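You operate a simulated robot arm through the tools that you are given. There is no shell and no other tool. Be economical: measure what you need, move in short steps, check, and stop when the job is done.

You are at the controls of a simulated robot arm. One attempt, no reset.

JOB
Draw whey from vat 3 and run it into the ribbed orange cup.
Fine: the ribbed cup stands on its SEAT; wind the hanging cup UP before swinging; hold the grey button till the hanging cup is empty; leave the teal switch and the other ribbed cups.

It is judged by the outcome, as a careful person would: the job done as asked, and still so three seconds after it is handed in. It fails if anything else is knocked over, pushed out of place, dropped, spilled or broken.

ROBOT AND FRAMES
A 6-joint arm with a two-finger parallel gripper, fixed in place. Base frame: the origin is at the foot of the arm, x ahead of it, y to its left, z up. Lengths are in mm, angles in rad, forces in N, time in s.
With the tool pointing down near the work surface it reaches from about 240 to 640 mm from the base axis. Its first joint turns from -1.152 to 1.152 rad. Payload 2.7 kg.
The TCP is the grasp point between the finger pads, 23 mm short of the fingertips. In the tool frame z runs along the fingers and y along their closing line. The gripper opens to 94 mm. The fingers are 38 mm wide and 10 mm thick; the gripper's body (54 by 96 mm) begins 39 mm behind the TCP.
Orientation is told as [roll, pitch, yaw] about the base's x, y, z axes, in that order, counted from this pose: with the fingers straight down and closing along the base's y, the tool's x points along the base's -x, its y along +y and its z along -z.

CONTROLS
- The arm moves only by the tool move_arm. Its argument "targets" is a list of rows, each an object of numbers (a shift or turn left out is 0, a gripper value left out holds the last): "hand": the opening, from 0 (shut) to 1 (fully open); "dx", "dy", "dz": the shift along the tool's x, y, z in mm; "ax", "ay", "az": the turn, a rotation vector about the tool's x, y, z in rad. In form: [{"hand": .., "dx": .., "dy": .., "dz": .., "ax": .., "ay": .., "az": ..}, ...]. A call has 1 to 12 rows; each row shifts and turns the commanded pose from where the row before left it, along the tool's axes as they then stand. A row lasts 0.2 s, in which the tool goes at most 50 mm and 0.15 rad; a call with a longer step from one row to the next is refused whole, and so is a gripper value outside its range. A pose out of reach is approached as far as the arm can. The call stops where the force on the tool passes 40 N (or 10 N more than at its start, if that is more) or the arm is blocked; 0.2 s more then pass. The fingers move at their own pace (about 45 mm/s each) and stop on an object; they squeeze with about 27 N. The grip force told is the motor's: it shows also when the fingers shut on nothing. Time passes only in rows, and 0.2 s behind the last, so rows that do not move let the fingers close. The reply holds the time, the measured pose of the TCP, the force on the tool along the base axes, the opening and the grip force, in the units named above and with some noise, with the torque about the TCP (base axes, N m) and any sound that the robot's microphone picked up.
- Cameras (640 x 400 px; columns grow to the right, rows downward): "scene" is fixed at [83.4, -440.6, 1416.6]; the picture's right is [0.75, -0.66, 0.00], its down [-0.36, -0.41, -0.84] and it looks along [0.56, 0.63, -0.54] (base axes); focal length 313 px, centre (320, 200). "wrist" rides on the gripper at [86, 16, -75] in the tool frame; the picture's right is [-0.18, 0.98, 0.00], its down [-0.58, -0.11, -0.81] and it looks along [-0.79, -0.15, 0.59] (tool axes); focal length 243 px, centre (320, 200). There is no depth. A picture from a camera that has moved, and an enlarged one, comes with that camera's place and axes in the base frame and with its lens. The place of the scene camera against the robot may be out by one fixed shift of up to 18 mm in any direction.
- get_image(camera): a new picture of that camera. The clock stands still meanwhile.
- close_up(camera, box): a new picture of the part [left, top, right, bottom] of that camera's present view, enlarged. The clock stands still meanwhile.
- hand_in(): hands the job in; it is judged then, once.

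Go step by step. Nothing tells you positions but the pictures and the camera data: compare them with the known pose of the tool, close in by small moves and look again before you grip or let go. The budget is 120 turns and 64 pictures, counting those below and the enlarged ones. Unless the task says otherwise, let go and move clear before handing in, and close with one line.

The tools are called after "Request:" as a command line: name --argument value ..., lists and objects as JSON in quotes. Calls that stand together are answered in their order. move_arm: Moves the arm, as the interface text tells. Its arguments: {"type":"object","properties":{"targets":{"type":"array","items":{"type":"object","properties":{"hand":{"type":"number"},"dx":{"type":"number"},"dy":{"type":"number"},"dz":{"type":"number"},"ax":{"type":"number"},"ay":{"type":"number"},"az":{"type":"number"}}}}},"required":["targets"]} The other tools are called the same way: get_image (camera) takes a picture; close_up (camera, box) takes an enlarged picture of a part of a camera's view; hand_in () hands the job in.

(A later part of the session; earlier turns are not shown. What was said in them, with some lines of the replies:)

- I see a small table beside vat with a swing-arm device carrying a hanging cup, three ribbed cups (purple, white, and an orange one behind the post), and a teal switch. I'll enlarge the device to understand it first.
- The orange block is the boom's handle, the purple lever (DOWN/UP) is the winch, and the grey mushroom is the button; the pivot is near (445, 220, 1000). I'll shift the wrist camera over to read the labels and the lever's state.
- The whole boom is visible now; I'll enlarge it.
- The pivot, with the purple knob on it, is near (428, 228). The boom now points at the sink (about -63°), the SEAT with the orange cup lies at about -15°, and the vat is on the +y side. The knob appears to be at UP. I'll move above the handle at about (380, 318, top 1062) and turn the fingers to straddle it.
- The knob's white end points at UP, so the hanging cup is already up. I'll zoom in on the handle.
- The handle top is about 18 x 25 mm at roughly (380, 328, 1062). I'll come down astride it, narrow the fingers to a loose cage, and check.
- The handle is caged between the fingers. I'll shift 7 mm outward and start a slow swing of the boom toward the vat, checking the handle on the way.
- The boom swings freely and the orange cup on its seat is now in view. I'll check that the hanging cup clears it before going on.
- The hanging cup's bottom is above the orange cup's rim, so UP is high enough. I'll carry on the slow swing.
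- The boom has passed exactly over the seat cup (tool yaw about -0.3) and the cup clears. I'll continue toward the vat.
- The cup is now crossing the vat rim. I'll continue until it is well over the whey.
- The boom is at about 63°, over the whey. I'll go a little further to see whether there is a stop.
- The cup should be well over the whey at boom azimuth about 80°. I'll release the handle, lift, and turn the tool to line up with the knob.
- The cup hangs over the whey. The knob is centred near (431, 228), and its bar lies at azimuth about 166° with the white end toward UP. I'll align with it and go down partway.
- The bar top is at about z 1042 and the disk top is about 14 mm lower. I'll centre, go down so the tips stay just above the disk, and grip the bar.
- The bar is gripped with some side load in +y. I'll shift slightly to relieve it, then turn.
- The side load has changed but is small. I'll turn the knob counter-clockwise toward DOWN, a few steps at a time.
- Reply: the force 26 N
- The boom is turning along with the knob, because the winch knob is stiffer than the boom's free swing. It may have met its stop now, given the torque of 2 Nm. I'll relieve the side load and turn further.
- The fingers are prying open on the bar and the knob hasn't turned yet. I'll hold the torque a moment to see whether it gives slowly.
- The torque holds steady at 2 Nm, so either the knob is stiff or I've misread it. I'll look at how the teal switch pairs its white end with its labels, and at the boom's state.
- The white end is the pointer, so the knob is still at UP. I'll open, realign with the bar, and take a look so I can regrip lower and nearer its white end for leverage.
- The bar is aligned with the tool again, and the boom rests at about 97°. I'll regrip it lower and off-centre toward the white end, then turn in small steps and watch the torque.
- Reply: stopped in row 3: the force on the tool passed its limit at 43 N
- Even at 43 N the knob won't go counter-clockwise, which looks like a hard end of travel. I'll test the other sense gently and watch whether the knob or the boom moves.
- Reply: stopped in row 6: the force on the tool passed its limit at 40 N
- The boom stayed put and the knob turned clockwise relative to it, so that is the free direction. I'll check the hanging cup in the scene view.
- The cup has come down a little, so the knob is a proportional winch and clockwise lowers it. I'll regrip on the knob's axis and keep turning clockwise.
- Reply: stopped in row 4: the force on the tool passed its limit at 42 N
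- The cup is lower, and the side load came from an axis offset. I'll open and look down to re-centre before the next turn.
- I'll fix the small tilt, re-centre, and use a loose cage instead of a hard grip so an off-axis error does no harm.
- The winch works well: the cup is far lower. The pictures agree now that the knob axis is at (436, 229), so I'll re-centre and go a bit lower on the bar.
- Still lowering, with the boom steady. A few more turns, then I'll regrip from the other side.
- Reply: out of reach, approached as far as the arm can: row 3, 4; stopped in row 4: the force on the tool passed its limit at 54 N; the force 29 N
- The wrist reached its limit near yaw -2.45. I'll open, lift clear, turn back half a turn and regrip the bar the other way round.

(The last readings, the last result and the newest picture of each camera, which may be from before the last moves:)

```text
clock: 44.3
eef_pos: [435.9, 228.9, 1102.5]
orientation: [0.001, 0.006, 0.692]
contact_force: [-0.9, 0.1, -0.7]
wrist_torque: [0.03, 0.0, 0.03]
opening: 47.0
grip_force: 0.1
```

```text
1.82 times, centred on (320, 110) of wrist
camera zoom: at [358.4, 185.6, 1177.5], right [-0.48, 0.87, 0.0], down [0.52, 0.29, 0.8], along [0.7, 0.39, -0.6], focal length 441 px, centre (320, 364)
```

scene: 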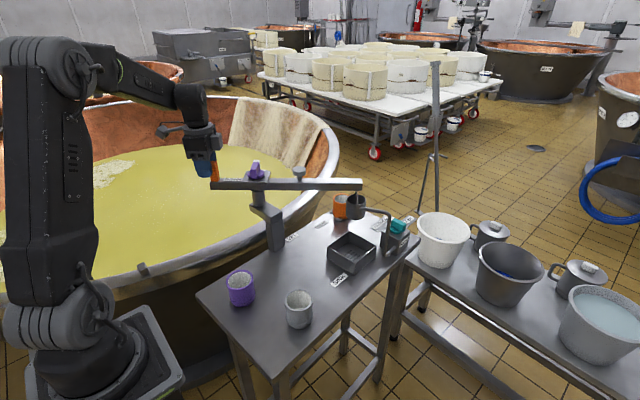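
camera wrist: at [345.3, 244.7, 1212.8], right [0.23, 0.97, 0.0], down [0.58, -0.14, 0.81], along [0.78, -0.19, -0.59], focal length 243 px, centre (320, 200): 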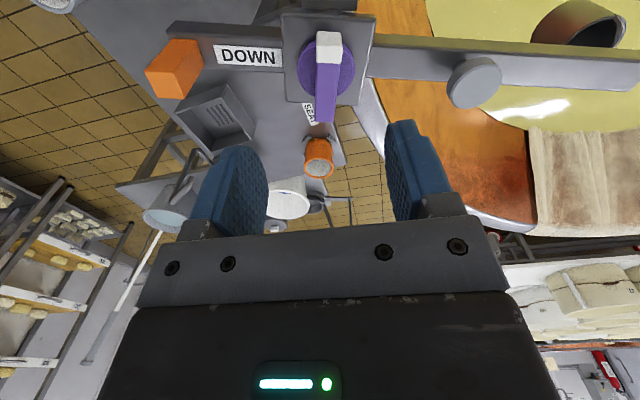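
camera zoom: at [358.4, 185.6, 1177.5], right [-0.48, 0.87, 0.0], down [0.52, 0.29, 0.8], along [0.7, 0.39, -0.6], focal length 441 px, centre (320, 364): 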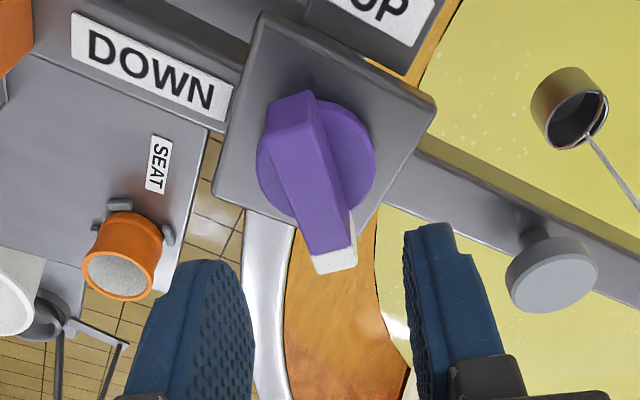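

The knob's white end has passed the boom line and the centre checks out. I'll lower and continue clockwise.

Request:
move_arm --targets '[{"az": -0.1, "dz": 25}, {"dz": 30}, {"hand": 0.215}, {}, {}, {"az": 0.1}, {"az": 0.1}, {"az": 0.1}, {"az": 0.1}, {"az": 0.1}, {"az": 0.1}, {"az": 0.1}]'

Request:
close_up --camera "scene" --box '[150, 130, 310, 250]'

```text
clock: 46.9
eef_pos: [434.8, 228.0, 1047.6]
orientation: [-0.003, 0.005, 0.091]
contact_force: [1.8, -4.7, 0.6]
wrist_torque: [-0.05, -0.08, 0.14]
opening: 22.6
grip_force: 2.3
```

```text
3.33 times, centred on (230, 190) of scene
camera zoom: at [83.4, -440.8, 1416.6], right [0.75, -0.66, 0.0], down [-0.36, -0.4, -0.84], along [0.56, 0.63, -0.54], focal length 1043 px, centre (620, 233)
```

zoom: 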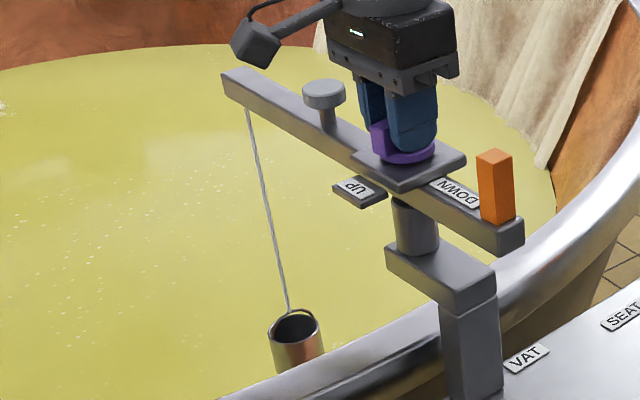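

Request:
move_arm --targets '[{"az": 0.1}, {"az": 0.1}, {"az": 0.1}, {"az": 0.1}, {"az": 0.1}, {"az": 0.1}, {"az": 0.1}]'

Request:
close_up --camera "scene" --box '[150, 130, 310, 250]'

Request:
close_up --camera "wrist" --box '[160, 20, 480, 240]'

```text
clock: 48.5
eef_pos: [434.4, 229.7, 1045.8]
orientation: [-0.003, 0.003, -0.614]
contact_force: [-0.2, 1.4, 0.0]
wrist_torque: [0.02, -0.02, 0.06]
opening: 20.9
grip_force: 1.1
```

```text
3.33 times, centred on (230, 190) of scene
camera zoom: at [83.4, -440.6, 1416.6], right [0.75, -0.66, 0.0], down [-0.36, -0.41, -0.84], along [0.56, 0.63, -0.54], focal length 1043 px, centre (620, 233)
```

zoom: 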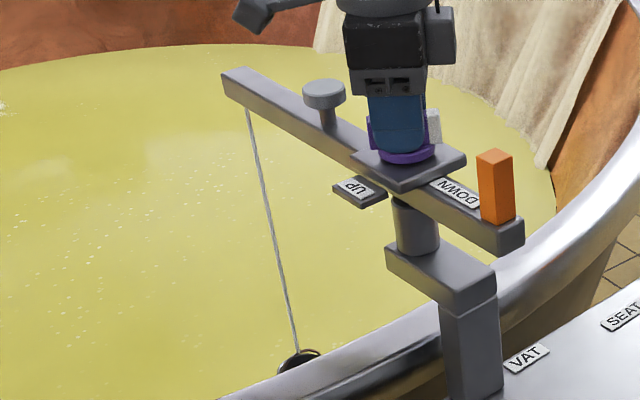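

```text
1.82 times, centred on (320, 130) of wrist
camera zoom: at [373.7, 291.6, 1122.4], right [0.72, 0.7, 0.0], down [0.42, -0.42, 0.8], along [0.56, -0.58, -0.59], focal length 441 px, centre (320, 327)
```

zoom: 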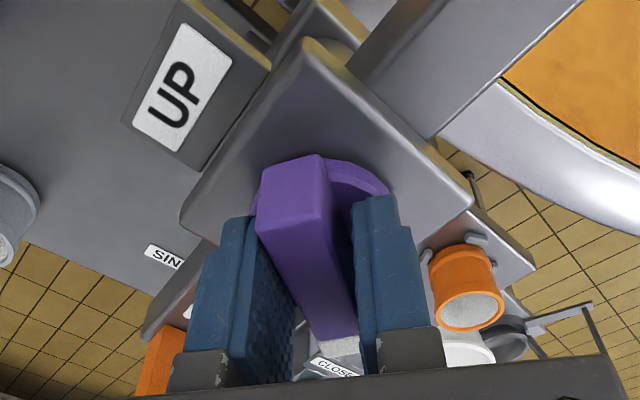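

The white end is nearing DOWN and the cup is near the whey. I'll finish turning to DOWN.

Request:
move_arm --targets '[{"az": 0.1}, {"az": 0.1}, {"az": 0.1}, {"az": 0.1}, {"az": 0.1}, {"az": 0.1}, {"az": 0.1}, {"az": 0.1}]'

Request:
close_up --camera "wrist" --box '[160, 20, 480, 240]'

Request:
close_up --camera "scene" --box '[150, 130, 310, 250]'

```text
clock: 50.3
eef_pos: [435.7, 229.5, 1047.0]
orientation: [-0.005, -0.001, -1.414]
contact_force: [6.4, 2.5, -0.3]
wrist_torque: [0.08, -0.09, 0.12]
opening: 22.9
grip_force: 2.9
```

```text
1.82 times, centred on (320, 130) of wrist
camera zoom: at [437.6, 316.1, 1121.9], right [1.0, -0.03, -0.01], down [-0.01, -0.59, 0.81], along [-0.02, -0.81, -0.59], focal length 441 px, centre (320, 327)
```

zoom: 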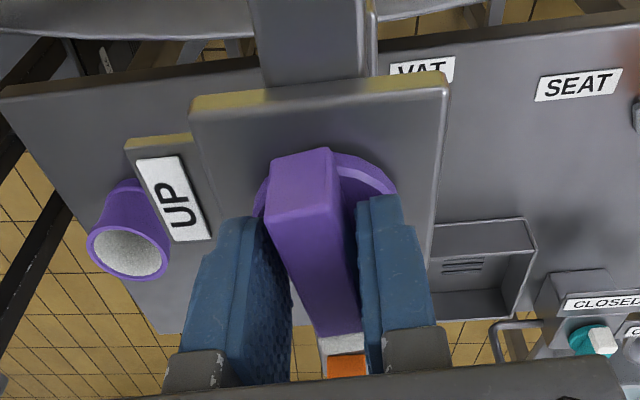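

```text
3.33 times, centred on (230, 190) of scene
camera zoom: at [83.5, -440.5, 1416.6], right [0.75, -0.66, 0.0], down [-0.36, -0.41, -0.84], along [0.56, 0.63, -0.54], focal length 1043 px, centre (620, 233)
```

zoom: 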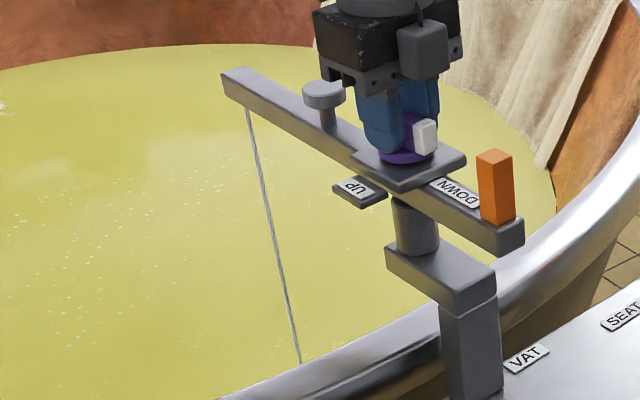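

The pointer is practically at DOWN. I'll nudge it to the end of travel and hold while the cup fills.

Request:
move_arm --targets '[{"az": 0.08}, {"az": 0.08}, {"az": 0.05}, {}, {}, {}, {}, {}, {}, {}, {}, {}]'

Request:
get_image --camera "wrist"

```text
clock: 52.9
eef_pos: [435.5, 229.0, 1045.3]
orientation: [-0.006, -0.001, -1.621]
contact_force: [10.2, 4.6, -1.7]
wrist_torque: [0.13, -0.21, 0.24]
opening: 24.9
grip_force: 5.4
```

```text
17 pictures are left
camera wrist: at [455.8, 314.2, 1122.0], right [0.97, -0.23, 0.0], down [-0.13, -0.57, 0.81], along [-0.19, -0.79, -0.59], focal length 243 px, centre (320, 200)
```

wrist: 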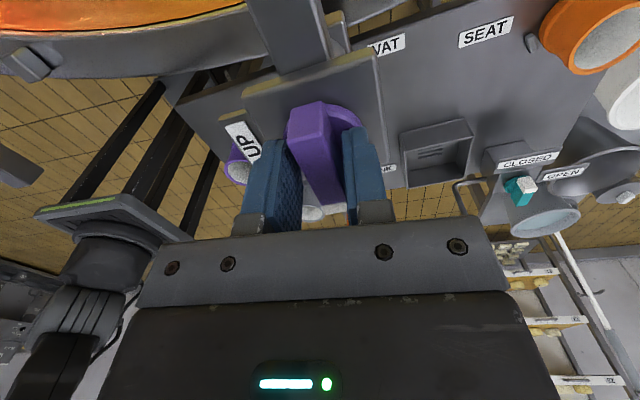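

The pointer is at its DOWN end. I'll give the cup a few more seconds to fill, then start winding up counter-clockwise.

Request:
move_arm --targets '[{"az": -0.1}, {}, {}, {}, {}, {}, {}, {}, {}, {}, {}, {}]'

Request:
move_arm --targets '[{"az": -0.1}, {"az": -0.1}, {"az": -0.1}, {"az": -0.1}, {"az": -0.1}, {"az": -0.1}, {"az": -0.1}, {"az": -0.1}, {"az": -0.1}, {"az": -0.1}, {"az": -0.1}, {"az": -0.1}]'

Request:
move_arm --targets '[{"az": -0.1}, {"az": -0.1}, {"az": -0.1}, {"az": -0.1}, {"az": -0.1}, {"az": -0.1}, {"az": -0.1}, {"az": -0.1}, {"az": -0.1}, {"az": -0.1}]'

Request:
get_image --camera "wrist"

```text
clock: 55.5
eef_pos: [435.1, 228.7, 1045.7]
orientation: [-0.004, -0.001, -1.52]
contact_force: [3.0, 0.2, -1.3]
wrist_torque: [0.05, -0.04, 0.03]
opening: 21.6
grip_force: 2.2
```

```text
clock: 58.1
eef_pos: [433.5, 229.7, 1045.5]
orientation: [-0.004, 0.005, -0.318]
contact_force: [0.7, 3.3, -0.7]
wrist_torque: [0.02, -0.05, -0.07]
opening: 21.5
grip_force: 1.4
```

```text
clock: 60.3
eef_pos: [434.3, 228.7, 1046.8]
orientation: [0.001, 0.006, 0.682]
contact_force: [1.4, -3.6, 0.6]
wrist_torque: [-0.12, -0.01, -0.09]
opening: 21.9
grip_force: 1.5
```

```text
16 pictures are left
camera wrist: at [358.0, 186.4, 1122.8], right [-0.48, 0.88, 0.0], down [0.52, 0.28, 0.8], along [0.71, 0.38, -0.6], focal length 243 px, centre (320, 200)
```

wrist: 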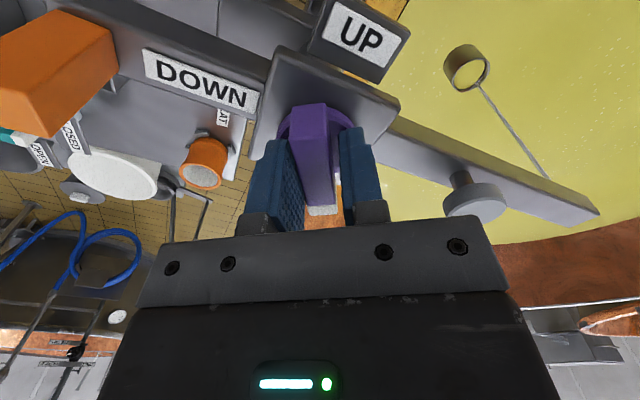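

The cup is coming up and its inside looks whey-yellow. I'll keep winding up.

Request:
move_arm --targets '[{"az": -0.1}, {"az": -0.1}, {"az": -0.1}, {"az": -0.1}, {"az": -0.1}, {"az": -0.1}, {"az": -0.1}, {"az": -0.1}, {"az": -0.1}, {"az": -0.1}, {"az": -0.1}, {"az": -0.1}]'

Request:
move_arm --targets '[{"az": -0.1}, {"az": -0.1}, {"az": -0.1}, {"az": -0.1}, {"az": -0.1}, {"az": -0.1}, {"az": -0.1}]'

```text
clock: 62.9
eef_pos: [435.8, 230.1, 1046.8]
orientation: [0.004, 0.001, 1.884]
contact_force: [3.9, 0.2, 1.0]
wrist_torque: [-0.05, -0.12, -0.08]
opening: 21.8
grip_force: 1.5
```

```text
clock: 64.5
eef_pos: [435.4, 230.2, 1047.1]
orientation: [0.005, -0.004, 2.584]
contact_force: [3.0, 2.5, 1.4]
wrist_torque: [0.09, -0.06, -0.05]
opening: 21.6
grip_force: 1.7
```

Request:
move_arm --targets '[{"az": -0.1}, {"az": -0.1}, {"az": -0.1}, {"az": -0.1}, {"az": -0.1}]'

Request:
move_arm --targets '[{"az": -0.08}, {"az": -0.08}, {}]'

Request:
close_up --camera "scene" --box '[150, 110, 310, 230]'

```text
clock: 65.7
eef_pos: [434.6, 227.9, 1045.4]
orientation: [0.004, -0.007, 3.082]
contact_force: [0.0, 1.1, 0.7]
wrist_torque: [0.05, -0.02, 0.01]
opening: 20.8
grip_force: 0.8
```

```text
clock: 66.5
eef_pos: [434.9, 229.4, 1047.2]
orientation: [0.002, -0.007, -3.043]
contact_force: [-0.5, -0.2, 0.9]
wrist_torque: [0.01, 0.03, 0.0]
opening: 20.2
grip_force: 0.0
```

```text
3.33 times, centred on (230, 170) of scene
camera zoom: at [83.4, -440.6, 1416.6], right [0.75, -0.66, 0.0], down [-0.36, -0.41, -0.84], along [0.56, 0.63, -0.54], focal length 1043 px, centre (620, 300)
```

zoom: 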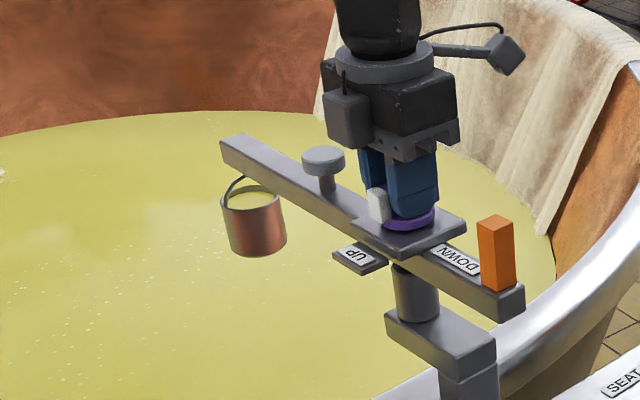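

The cup is full of whey and fully up at the boom. I'll firm the knob at its UP end, release, lift, and go back to the handle.

Request:
move_arm --targets '[{"az": -0.08}, {"hand": 0.5}, {}, {"dz": -30}, {"dz": -30}, {"az": 0.14}, {"az": 0.14}, {"az": 0.14}, {"az": 0.14}, {"az": 0.14}, {"az": 0.14}, {"az": 0.14}]'

```text
clock: 69.1
eef_pos: [433.9, 228.7, 1106.1]
orientation: [0.004, -0.003, 2.337]
contact_force: [0.3, 0.4, 0.0]
wrist_torque: [0.01, -0.02, -0.03]
opening: 47.0
grip_force: 0.1
```

Request:
move_arm --targets '[{"az": 0.13}, {"az": 0.13}, {"az": 0.13}, {"az": 0.13}, {"az": 0.13}, {"dx": 39, "dy": -1}, {"dx": 39, "dy": -1}, {"dx": 39, "dy": -1}]'

Request:
close_up --camera "wrist" --box '[160, 20, 480, 240]'

```text
clock: 70.9
eef_pos: [451.5, 113.8, 1106.3]
orientation: [0.006, 0.0, 1.692]
contact_force: [-1.3, 1.0, -0.4]
wrist_torque: [0.01, 0.0, 0.0]
opening: 47.0
grip_force: 0.1
```

```text
1.82 times, centred on (320, 130) of wrist
camera zoom: at [446.7, 24.5, 1182.2], right [-1.0, 0.07, 0.0], down [0.04, 0.59, 0.81], along [0.05, 0.8, -0.59], focal length 441 px, centre (320, 327)
```

zoom: 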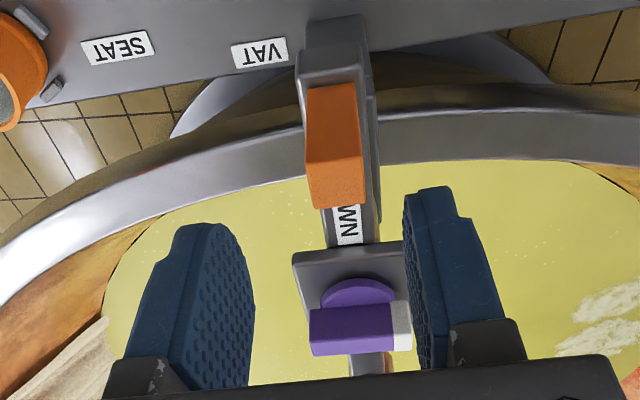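

The handle is at about (447, 112). I'll straddle it, cage it, and begin a slow ramped swing back toward the seat.

Request:
move_arm --targets '[{"dy": 4, "dx": 2}, {"dz": 29}, {"dz": 30}, {"hand": 0.26}, {}, {}]'

Request:
move_arm --targets '[{"dx": -0.1, "dy": 2.4, "az": 0.02}, {"dx": -0.1, "dy": 4.1, "az": 0.035}, {"dx": -0.2, "dy": 5.9, "az": 0.05}, {"dx": -0.2, "dy": 7.1, "az": 0.06}, {"dx": -0.2, "dy": 7.1, "az": 0.06}, {"dx": -0.2, "dy": 7.1, "az": 0.06}, {"dx": -0.2, "dy": 7.1, "az": 0.06}, {"dx": -0.2, "dy": 7.1, "az": 0.06}, {"dx": -0.2, "dy": 7.1, "az": 0.06}, {"dx": -0.2, "dy": 7.1, "az": 0.06}, {"dx": -0.2, "dy": 5.9, "az": 0.05}, {"dx": -0.1, "dy": 3.5, "az": 0.03}]'

Request:
close_up --camera "wrist" --box '[160, 20, 480, 240]'

```text
clock: 72.3
eef_pos: [447.7, 110.8, 1048.1]
orientation: [0.006, 0.0, 1.691]
contact_force: [0.3, -0.3, 0.5]
wrist_torque: [-0.03, -0.03, 0.0]
opening: 24.2
grip_force: 0.1
```

```text
clock: 74.9
eef_pos: [378.6, 124.4, 1047.7]
orientation: [0.006, 0.004, 1.085]
contact_force: [1.4, -0.1, -0.2]
wrist_torque: [0.01, 0.01, -0.02]
opening: 25.0
grip_force: 0.3
```

```text
1.82 times, centred on (320, 130) of wrist
camera zoom: at [324.3, 54.2, 1124.1], right [-0.78, 0.62, 0.0], down [0.37, 0.46, 0.8], along [0.5, 0.63, -0.6], focal length 441 px, centre (320, 327)
```

zoom: 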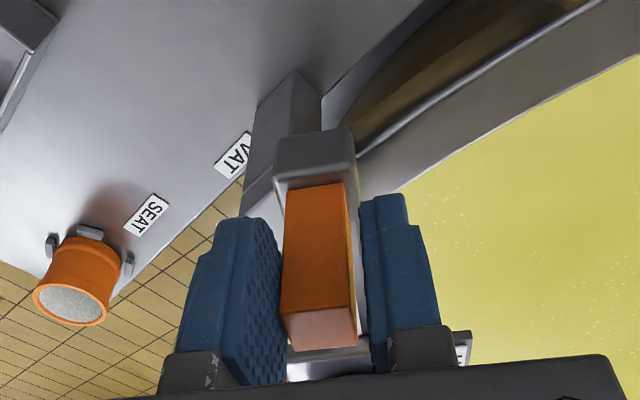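

The handle rides centred in the cage. On with the slow swing, then I'll look before the final alignment over the seat cup.

Request:
move_arm --targets '[{"dx": -0.1, "dy": 2.4, "az": 0.02}, {"dx": -0.1, "dy": 4.1, "az": 0.035}, {"dx": -0.2, "dy": 5.9, "az": 0.05}, {"dx": -0.2, "dy": 7.1, "az": 0.06}, {"dx": -0.2, "dy": 7.1, "az": 0.06}, {"dx": -0.2, "dy": 7.1, "az": 0.06}, {"dx": -0.2, "dy": 7.1, "az": 0.06}, {"dx": -0.2, "dy": 7.1, "az": 0.06}, {"dx": -0.2, "dy": 7.1, "az": 0.06}, {"dx": -0.2, "dy": 7.1, "az": 0.06}, {"dx": -0.2, "dy": 5.9, "az": 0.05}, {"dx": -0.1, "dy": 3.5, "az": 0.03}]'

Request:
move_arm --targets '[{"dx": -0.1, "dy": 2.4, "az": 0.02}, {"dx": -0.1, "dy": 4.1, "az": 0.035}, {"dx": -0.2, "dy": 5.9, "az": 0.05}, {"dx": -0.2, "dy": 7.1, "az": 0.06}, {"dx": -0.2, "dy": 7.1, "az": 0.06}, {"dx": -0.2, "dy": 7.1, "az": 0.06}, {"dx": -0.2, "dy": 7.1, "az": 0.06}, {"dx": -0.2, "dy": 7.1, "az": 0.06}, {"dx": -0.2, "dy": 7.1, "az": 0.06}, {"dx": -0.2, "dy": 7.1, "az": 0.06}, {"dx": -0.2, "dy": 5.9, "az": 0.05}, {"dx": -0.1, "dy": 3.5, "az": 0.03}]'

Request:
close_up --camera "scene" --box '[230, 140, 390, 260]'

```text
clock: 77.5
eef_pos: [330.1, 173.0, 1048.7]
orientation: [0.002, 0.005, 0.479]
contact_force: [-0.1, -0.5, -0.1]
wrist_torque: [0.0, 0.01, -0.03]
opening: 24.7
grip_force: 0.6
```

```text
clock: 80.1
eef_pos: [316.8, 243.3, 1048.3]
orientation: [-0.002, 0.006, -0.125]
contact_force: [0.0, -0.5, 0.2]
wrist_torque: [-0.01, 0.03, 0.01]
opening: 24.7
grip_force: 0.1
```

```text
3.33 times, centred on (310, 200) of scene
camera zoom: at [83.4, -440.6, 1416.6], right [0.75, -0.66, 0.0], down [-0.36, -0.4, -0.84], along [0.56, 0.63, -0.54], focal length 1043 px, centre (353, 200)
```

zoom: 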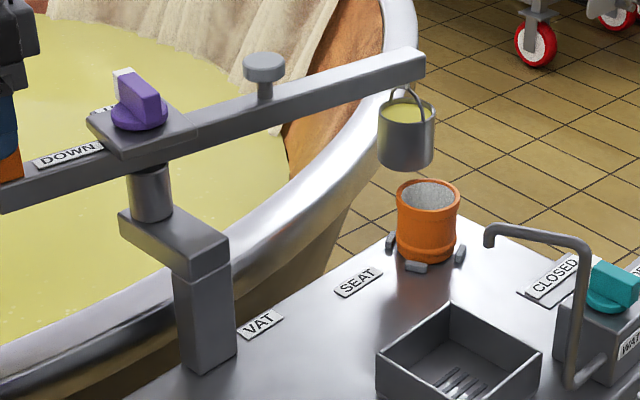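

The hanging cup is full and just short of the orange cup, needing about 0.145 rad more. I'll ease it over.

Request:
move_arm --targets '[{"dy": 2.4, "az": 0.02}, {"dx": -0.1, "dy": 4.1, "az": 0.035}, {"dx": -0.1, "dy": 4.7, "az": 0.04}, {"dy": 3.5, "az": 0.03}, {"dy": 2.4, "az": 0.02}, {}, {}, {}]'

Request:
close_up --camera "scene" --box '[280, 140, 400, 230]'

Request:
close_up --camera "wrist" --box '[160, 20, 480, 240]'

```text
clock: 81.9
eef_pos: [320.8, 259.5, 1048.1]
orientation: [-0.004, 0.005, -0.271]
contact_force: [0.1, 1.0, 0.5]
wrist_torque: [-0.02, 0.02, -0.03]
opening: 24.5
grip_force: 0.0
```

```text
4.44 times, centred on (340, 185) of scene
camera zoom: at [83.4, -440.6, 1416.6], right [0.75, -0.66, 0.0], down [-0.36, -0.41, -0.84], along [0.56, 0.63, -0.54], focal length 1390 px, centre (231, 267)
```

zoom: 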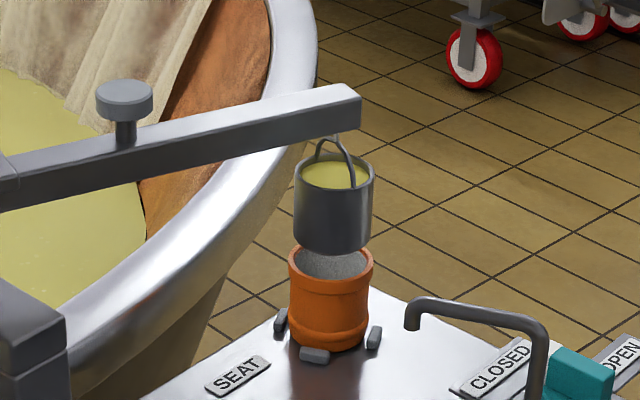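

```text
1.82 times, centred on (320, 130) of wrist
camera zoom: at [241.1, 298.4, 1123.9], right [0.44, 0.9, 0.0], down [0.54, -0.26, 0.8], along [0.72, -0.36, -0.59], focal length 441 px, centre (320, 327)
```

zoom: 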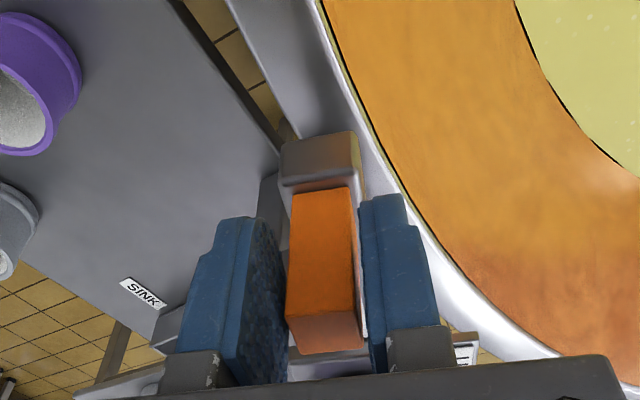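

The full cup now hangs right over the orange cup. I'll release the handle, lift, and go above the grey button (estimated at (549, 199)) with closed fingers.

Request:
move_arm --targets '[{"hand": 0.45}, {}, {"dz": -30}, {"dz": -30}, {"dx": -39.3, "dy": 0.5}, {"dx": -39.3, "dy": 0.5, "hand": 0}, {"dx": -39.3, "dy": 0.5}, {"dx": -39.3, "dy": 0.6}, {"dx": -39.3, "dy": 0.6}, {"dx": -39.2, "dy": 0.6}, {}]'

Request:
get_image --camera "wrist"

Request:
close_up --camera "scene" --box '[240, 120, 400, 240]'

```text
clock: 84.3
eef_pos: [549.3, 200.3, 1107.4]
orientation: [-0.004, 0.005, -0.271]
contact_force: [0.1, -0.3, -0.1]
wrist_torque: [0.02, 0.04, 0.03]
opening: 0.0
grip_force: 26.7
```

```text
9 pictures are left
camera wrist: at [469.6, 237.8, 1183.3], right [0.44, 0.9, 0.0], down [0.54, -0.26, 0.8], along [0.72, -0.36, -0.6], focal length 243 px, centre (320, 200)
```

wrist: 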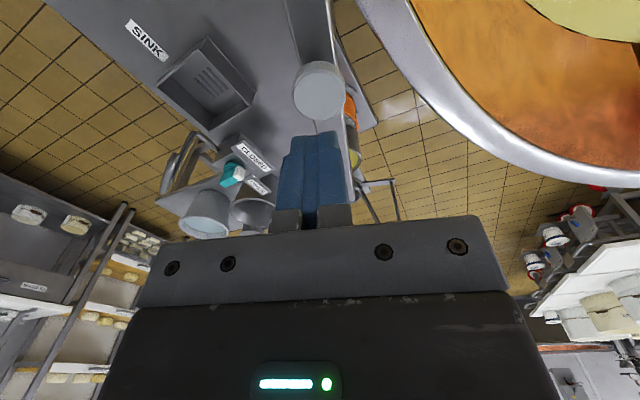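

```text
3.33 times, centred on (320, 180) of scene
camera zoom: at [83.4, -440.6, 1416.6], right [0.75, -0.66, 0.0], down [-0.36, -0.4, -0.84], along [0.56, 0.63, -0.54], focal length 1043 px, centre (320, 267)
```

zoom: 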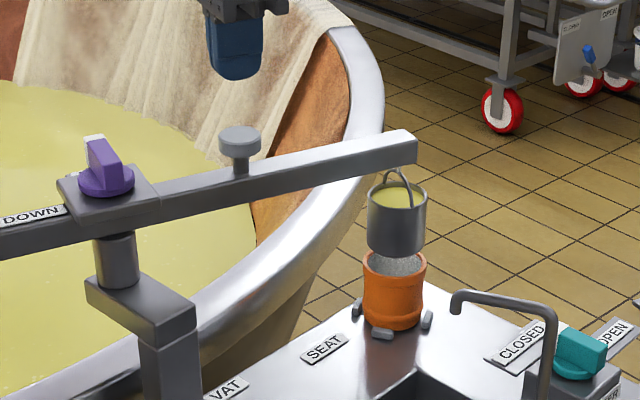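

The button is at about (545, 199), just beneath the fingertips, and the cup is still aligned. I'll come down gently until contact.

Request:
move_arm --targets '[{"dx": 3, "dy": -1}, {"dz": 25}, {"dz": 15}, {"dz": 6}, {"dz": 3}, {"dz": 2}, {"dz": 2}]'

```text
clock: 85.9
eef_pos: [544.2, 199.9, 1053.4]
orientation: [-0.002, 0.003, -0.27]
contact_force: [0.2, -0.3, 0.9]
wrist_torque: [0.0, 0.0, 0.0]
opening: 0.0
grip_force: 27.5
```

Request:
move_arm --targets '[{"dz": 2}, {"dz": 2}, {"dz": 2}, {"dz": 2}]'

Request:
close_up --camera "scene" --box '[240, 120, 400, 240]'

```text
clock: 86.9
eef_pos: [544.3, 198.8, 1045.9]
orientation: [-0.004, 0.005, -0.271]
contact_force: [0.5, -0.8, 3.2]
wrist_torque: [-0.05, -0.04, 0.03]
opening: 0.0
grip_force: 27.3
heard: click
```

```text
3.33 times, centred on (320, 180) of scene
camera zoom: at [83.3, -440.6, 1416.6], right [0.75, -0.66, 0.0], down [-0.36, -0.4, -0.84], along [0.56, 0.63, -0.54], focal length 1043 px, centre (320, 267)
```

zoom: 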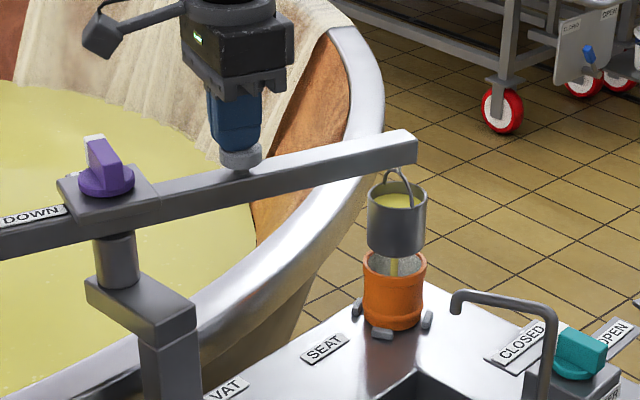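

The button clicked and whey is running straight into the orange cup. I'll press 1 mm further for margin and hold.

Request:
move_arm --targets '[{"dz": 1}, {}, {}, {}, {}, {}, {}, {}, {}, {}, {}, {}]'

Request:
close_up --camera "scene" --box '[290, 150, 390, 225]'

```text
clock: 89.5
eef_pos: [546.6, 199.2, 1045.0]
orientation: [-0.005, 0.005, -0.271]
contact_force: [-0.1, 0.4, 1.8]
wrist_torque: [-0.01, -0.03, 0.0]
opening: 0.0
grip_force: 26.9
```

```text
5.33 times, centred on (340, 188) of scene
camera zoom: at [83.3, -440.6, 1416.6], right [0.75, -0.66, 0.0], down [-0.36, -0.41, -0.84], along [0.56, 0.63, -0.54], focal length 1668 px, centre (213, 267)
```

zoom: 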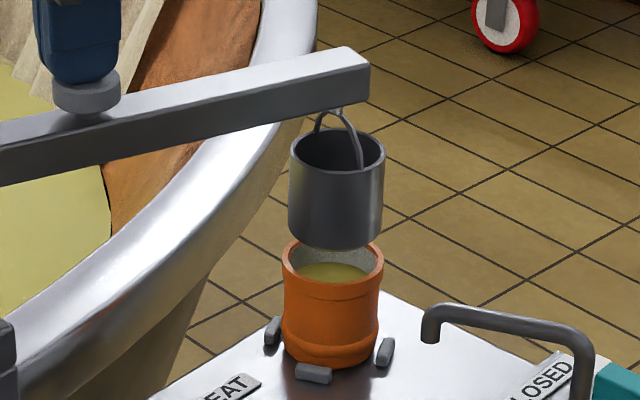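

The hanging cup looks nearly empty and the orange cup holds the whey. I'll hold a little longer to be sure.

Request:
move_arm --targets '[{}, {}, {}, {}, {}, {}, {}, {}, {}, {}, {}, {}]'

Request:
move_arm --targets '[{}, {}, {}, {}, {}, {}, {}, {}, {}, {}, {}, {}]'

Request:
close_up --camera "scene" --box '[290, 150, 390, 225]'

```text
clock: 92.1
eef_pos: [545.3, 201.1, 1045.8]
orientation: [-0.005, 0.003, -0.271]
contact_force: [1.2, -0.1, 2.4]
wrist_torque: [-0.02, -0.06, 0.03]
opening: 0.2
grip_force: 27.3
```

```text
clock: 94.7
eef_pos: [545.1, 199.5, 1044.9]
orientation: [-0.006, 0.007, -0.27]
contact_force: [0.0, -1.0, 1.7]
wrist_torque: [-0.01, -0.03, -0.02]
opening: 0.2
grip_force: 26.9
```

```text
5.33 times, centred on (340, 188) of scene
camera zoom: at [83.3, -440.6, 1416.6], right [0.75, -0.66, 0.0], down [-0.36, -0.4, -0.84], along [0.56, 0.63, -0.54], focal length 1668 px, centre (213, 267)
```

zoom: 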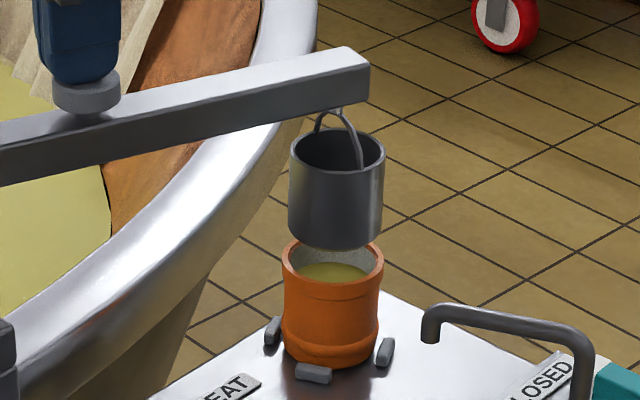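

The level is unchanged and the stream has stopped, so the hanging cup is empty. I'll lift off the button, move clear, and take a last look.

Request:
move_arm --targets '[{"dz": -10}, {"dz": -30}, {"dz": -40}, {"dz": -20, "dx": 40}, {"dx": 45}, {"dx": 45}, {"dx": 45}, {}]'

Request:
get_image --camera "scene"

```text
clock: 96.5
eef_pos: [376.2, 246.7, 1146.2]
orientation: [-0.003, 0.005, -0.27]
contact_force: [0.0, 0.3, -0.2]
wrist_torque: [0.0, 0.0, 0.02]
opening: 0.1
grip_force: 26.8
```

```text
4 pictures are left
```

scene: 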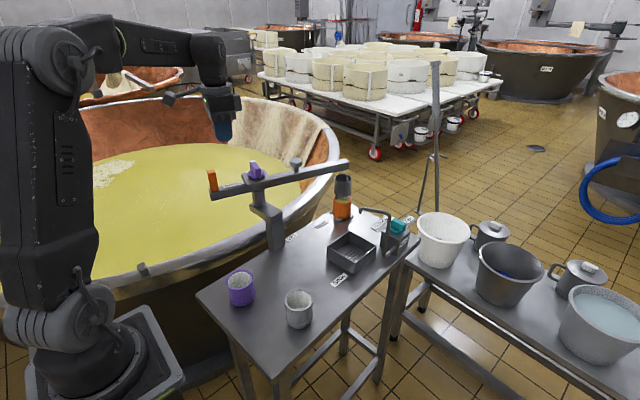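

The orange cup stands on its seat holding the whey, the hanging cup is up and empty, and nothing else has moved. The arm is clear, so I'm handing in.

Request:
hand_in

```text
The job is handed in.
```

I drew whey from the vat beside the arm, the only one the boom reaches, though I never saw a "3" marked on it. I ran it all into the ribbed orange cup on its SEAT without touching the teal switch or the other ribbed cups, and handed the job in.
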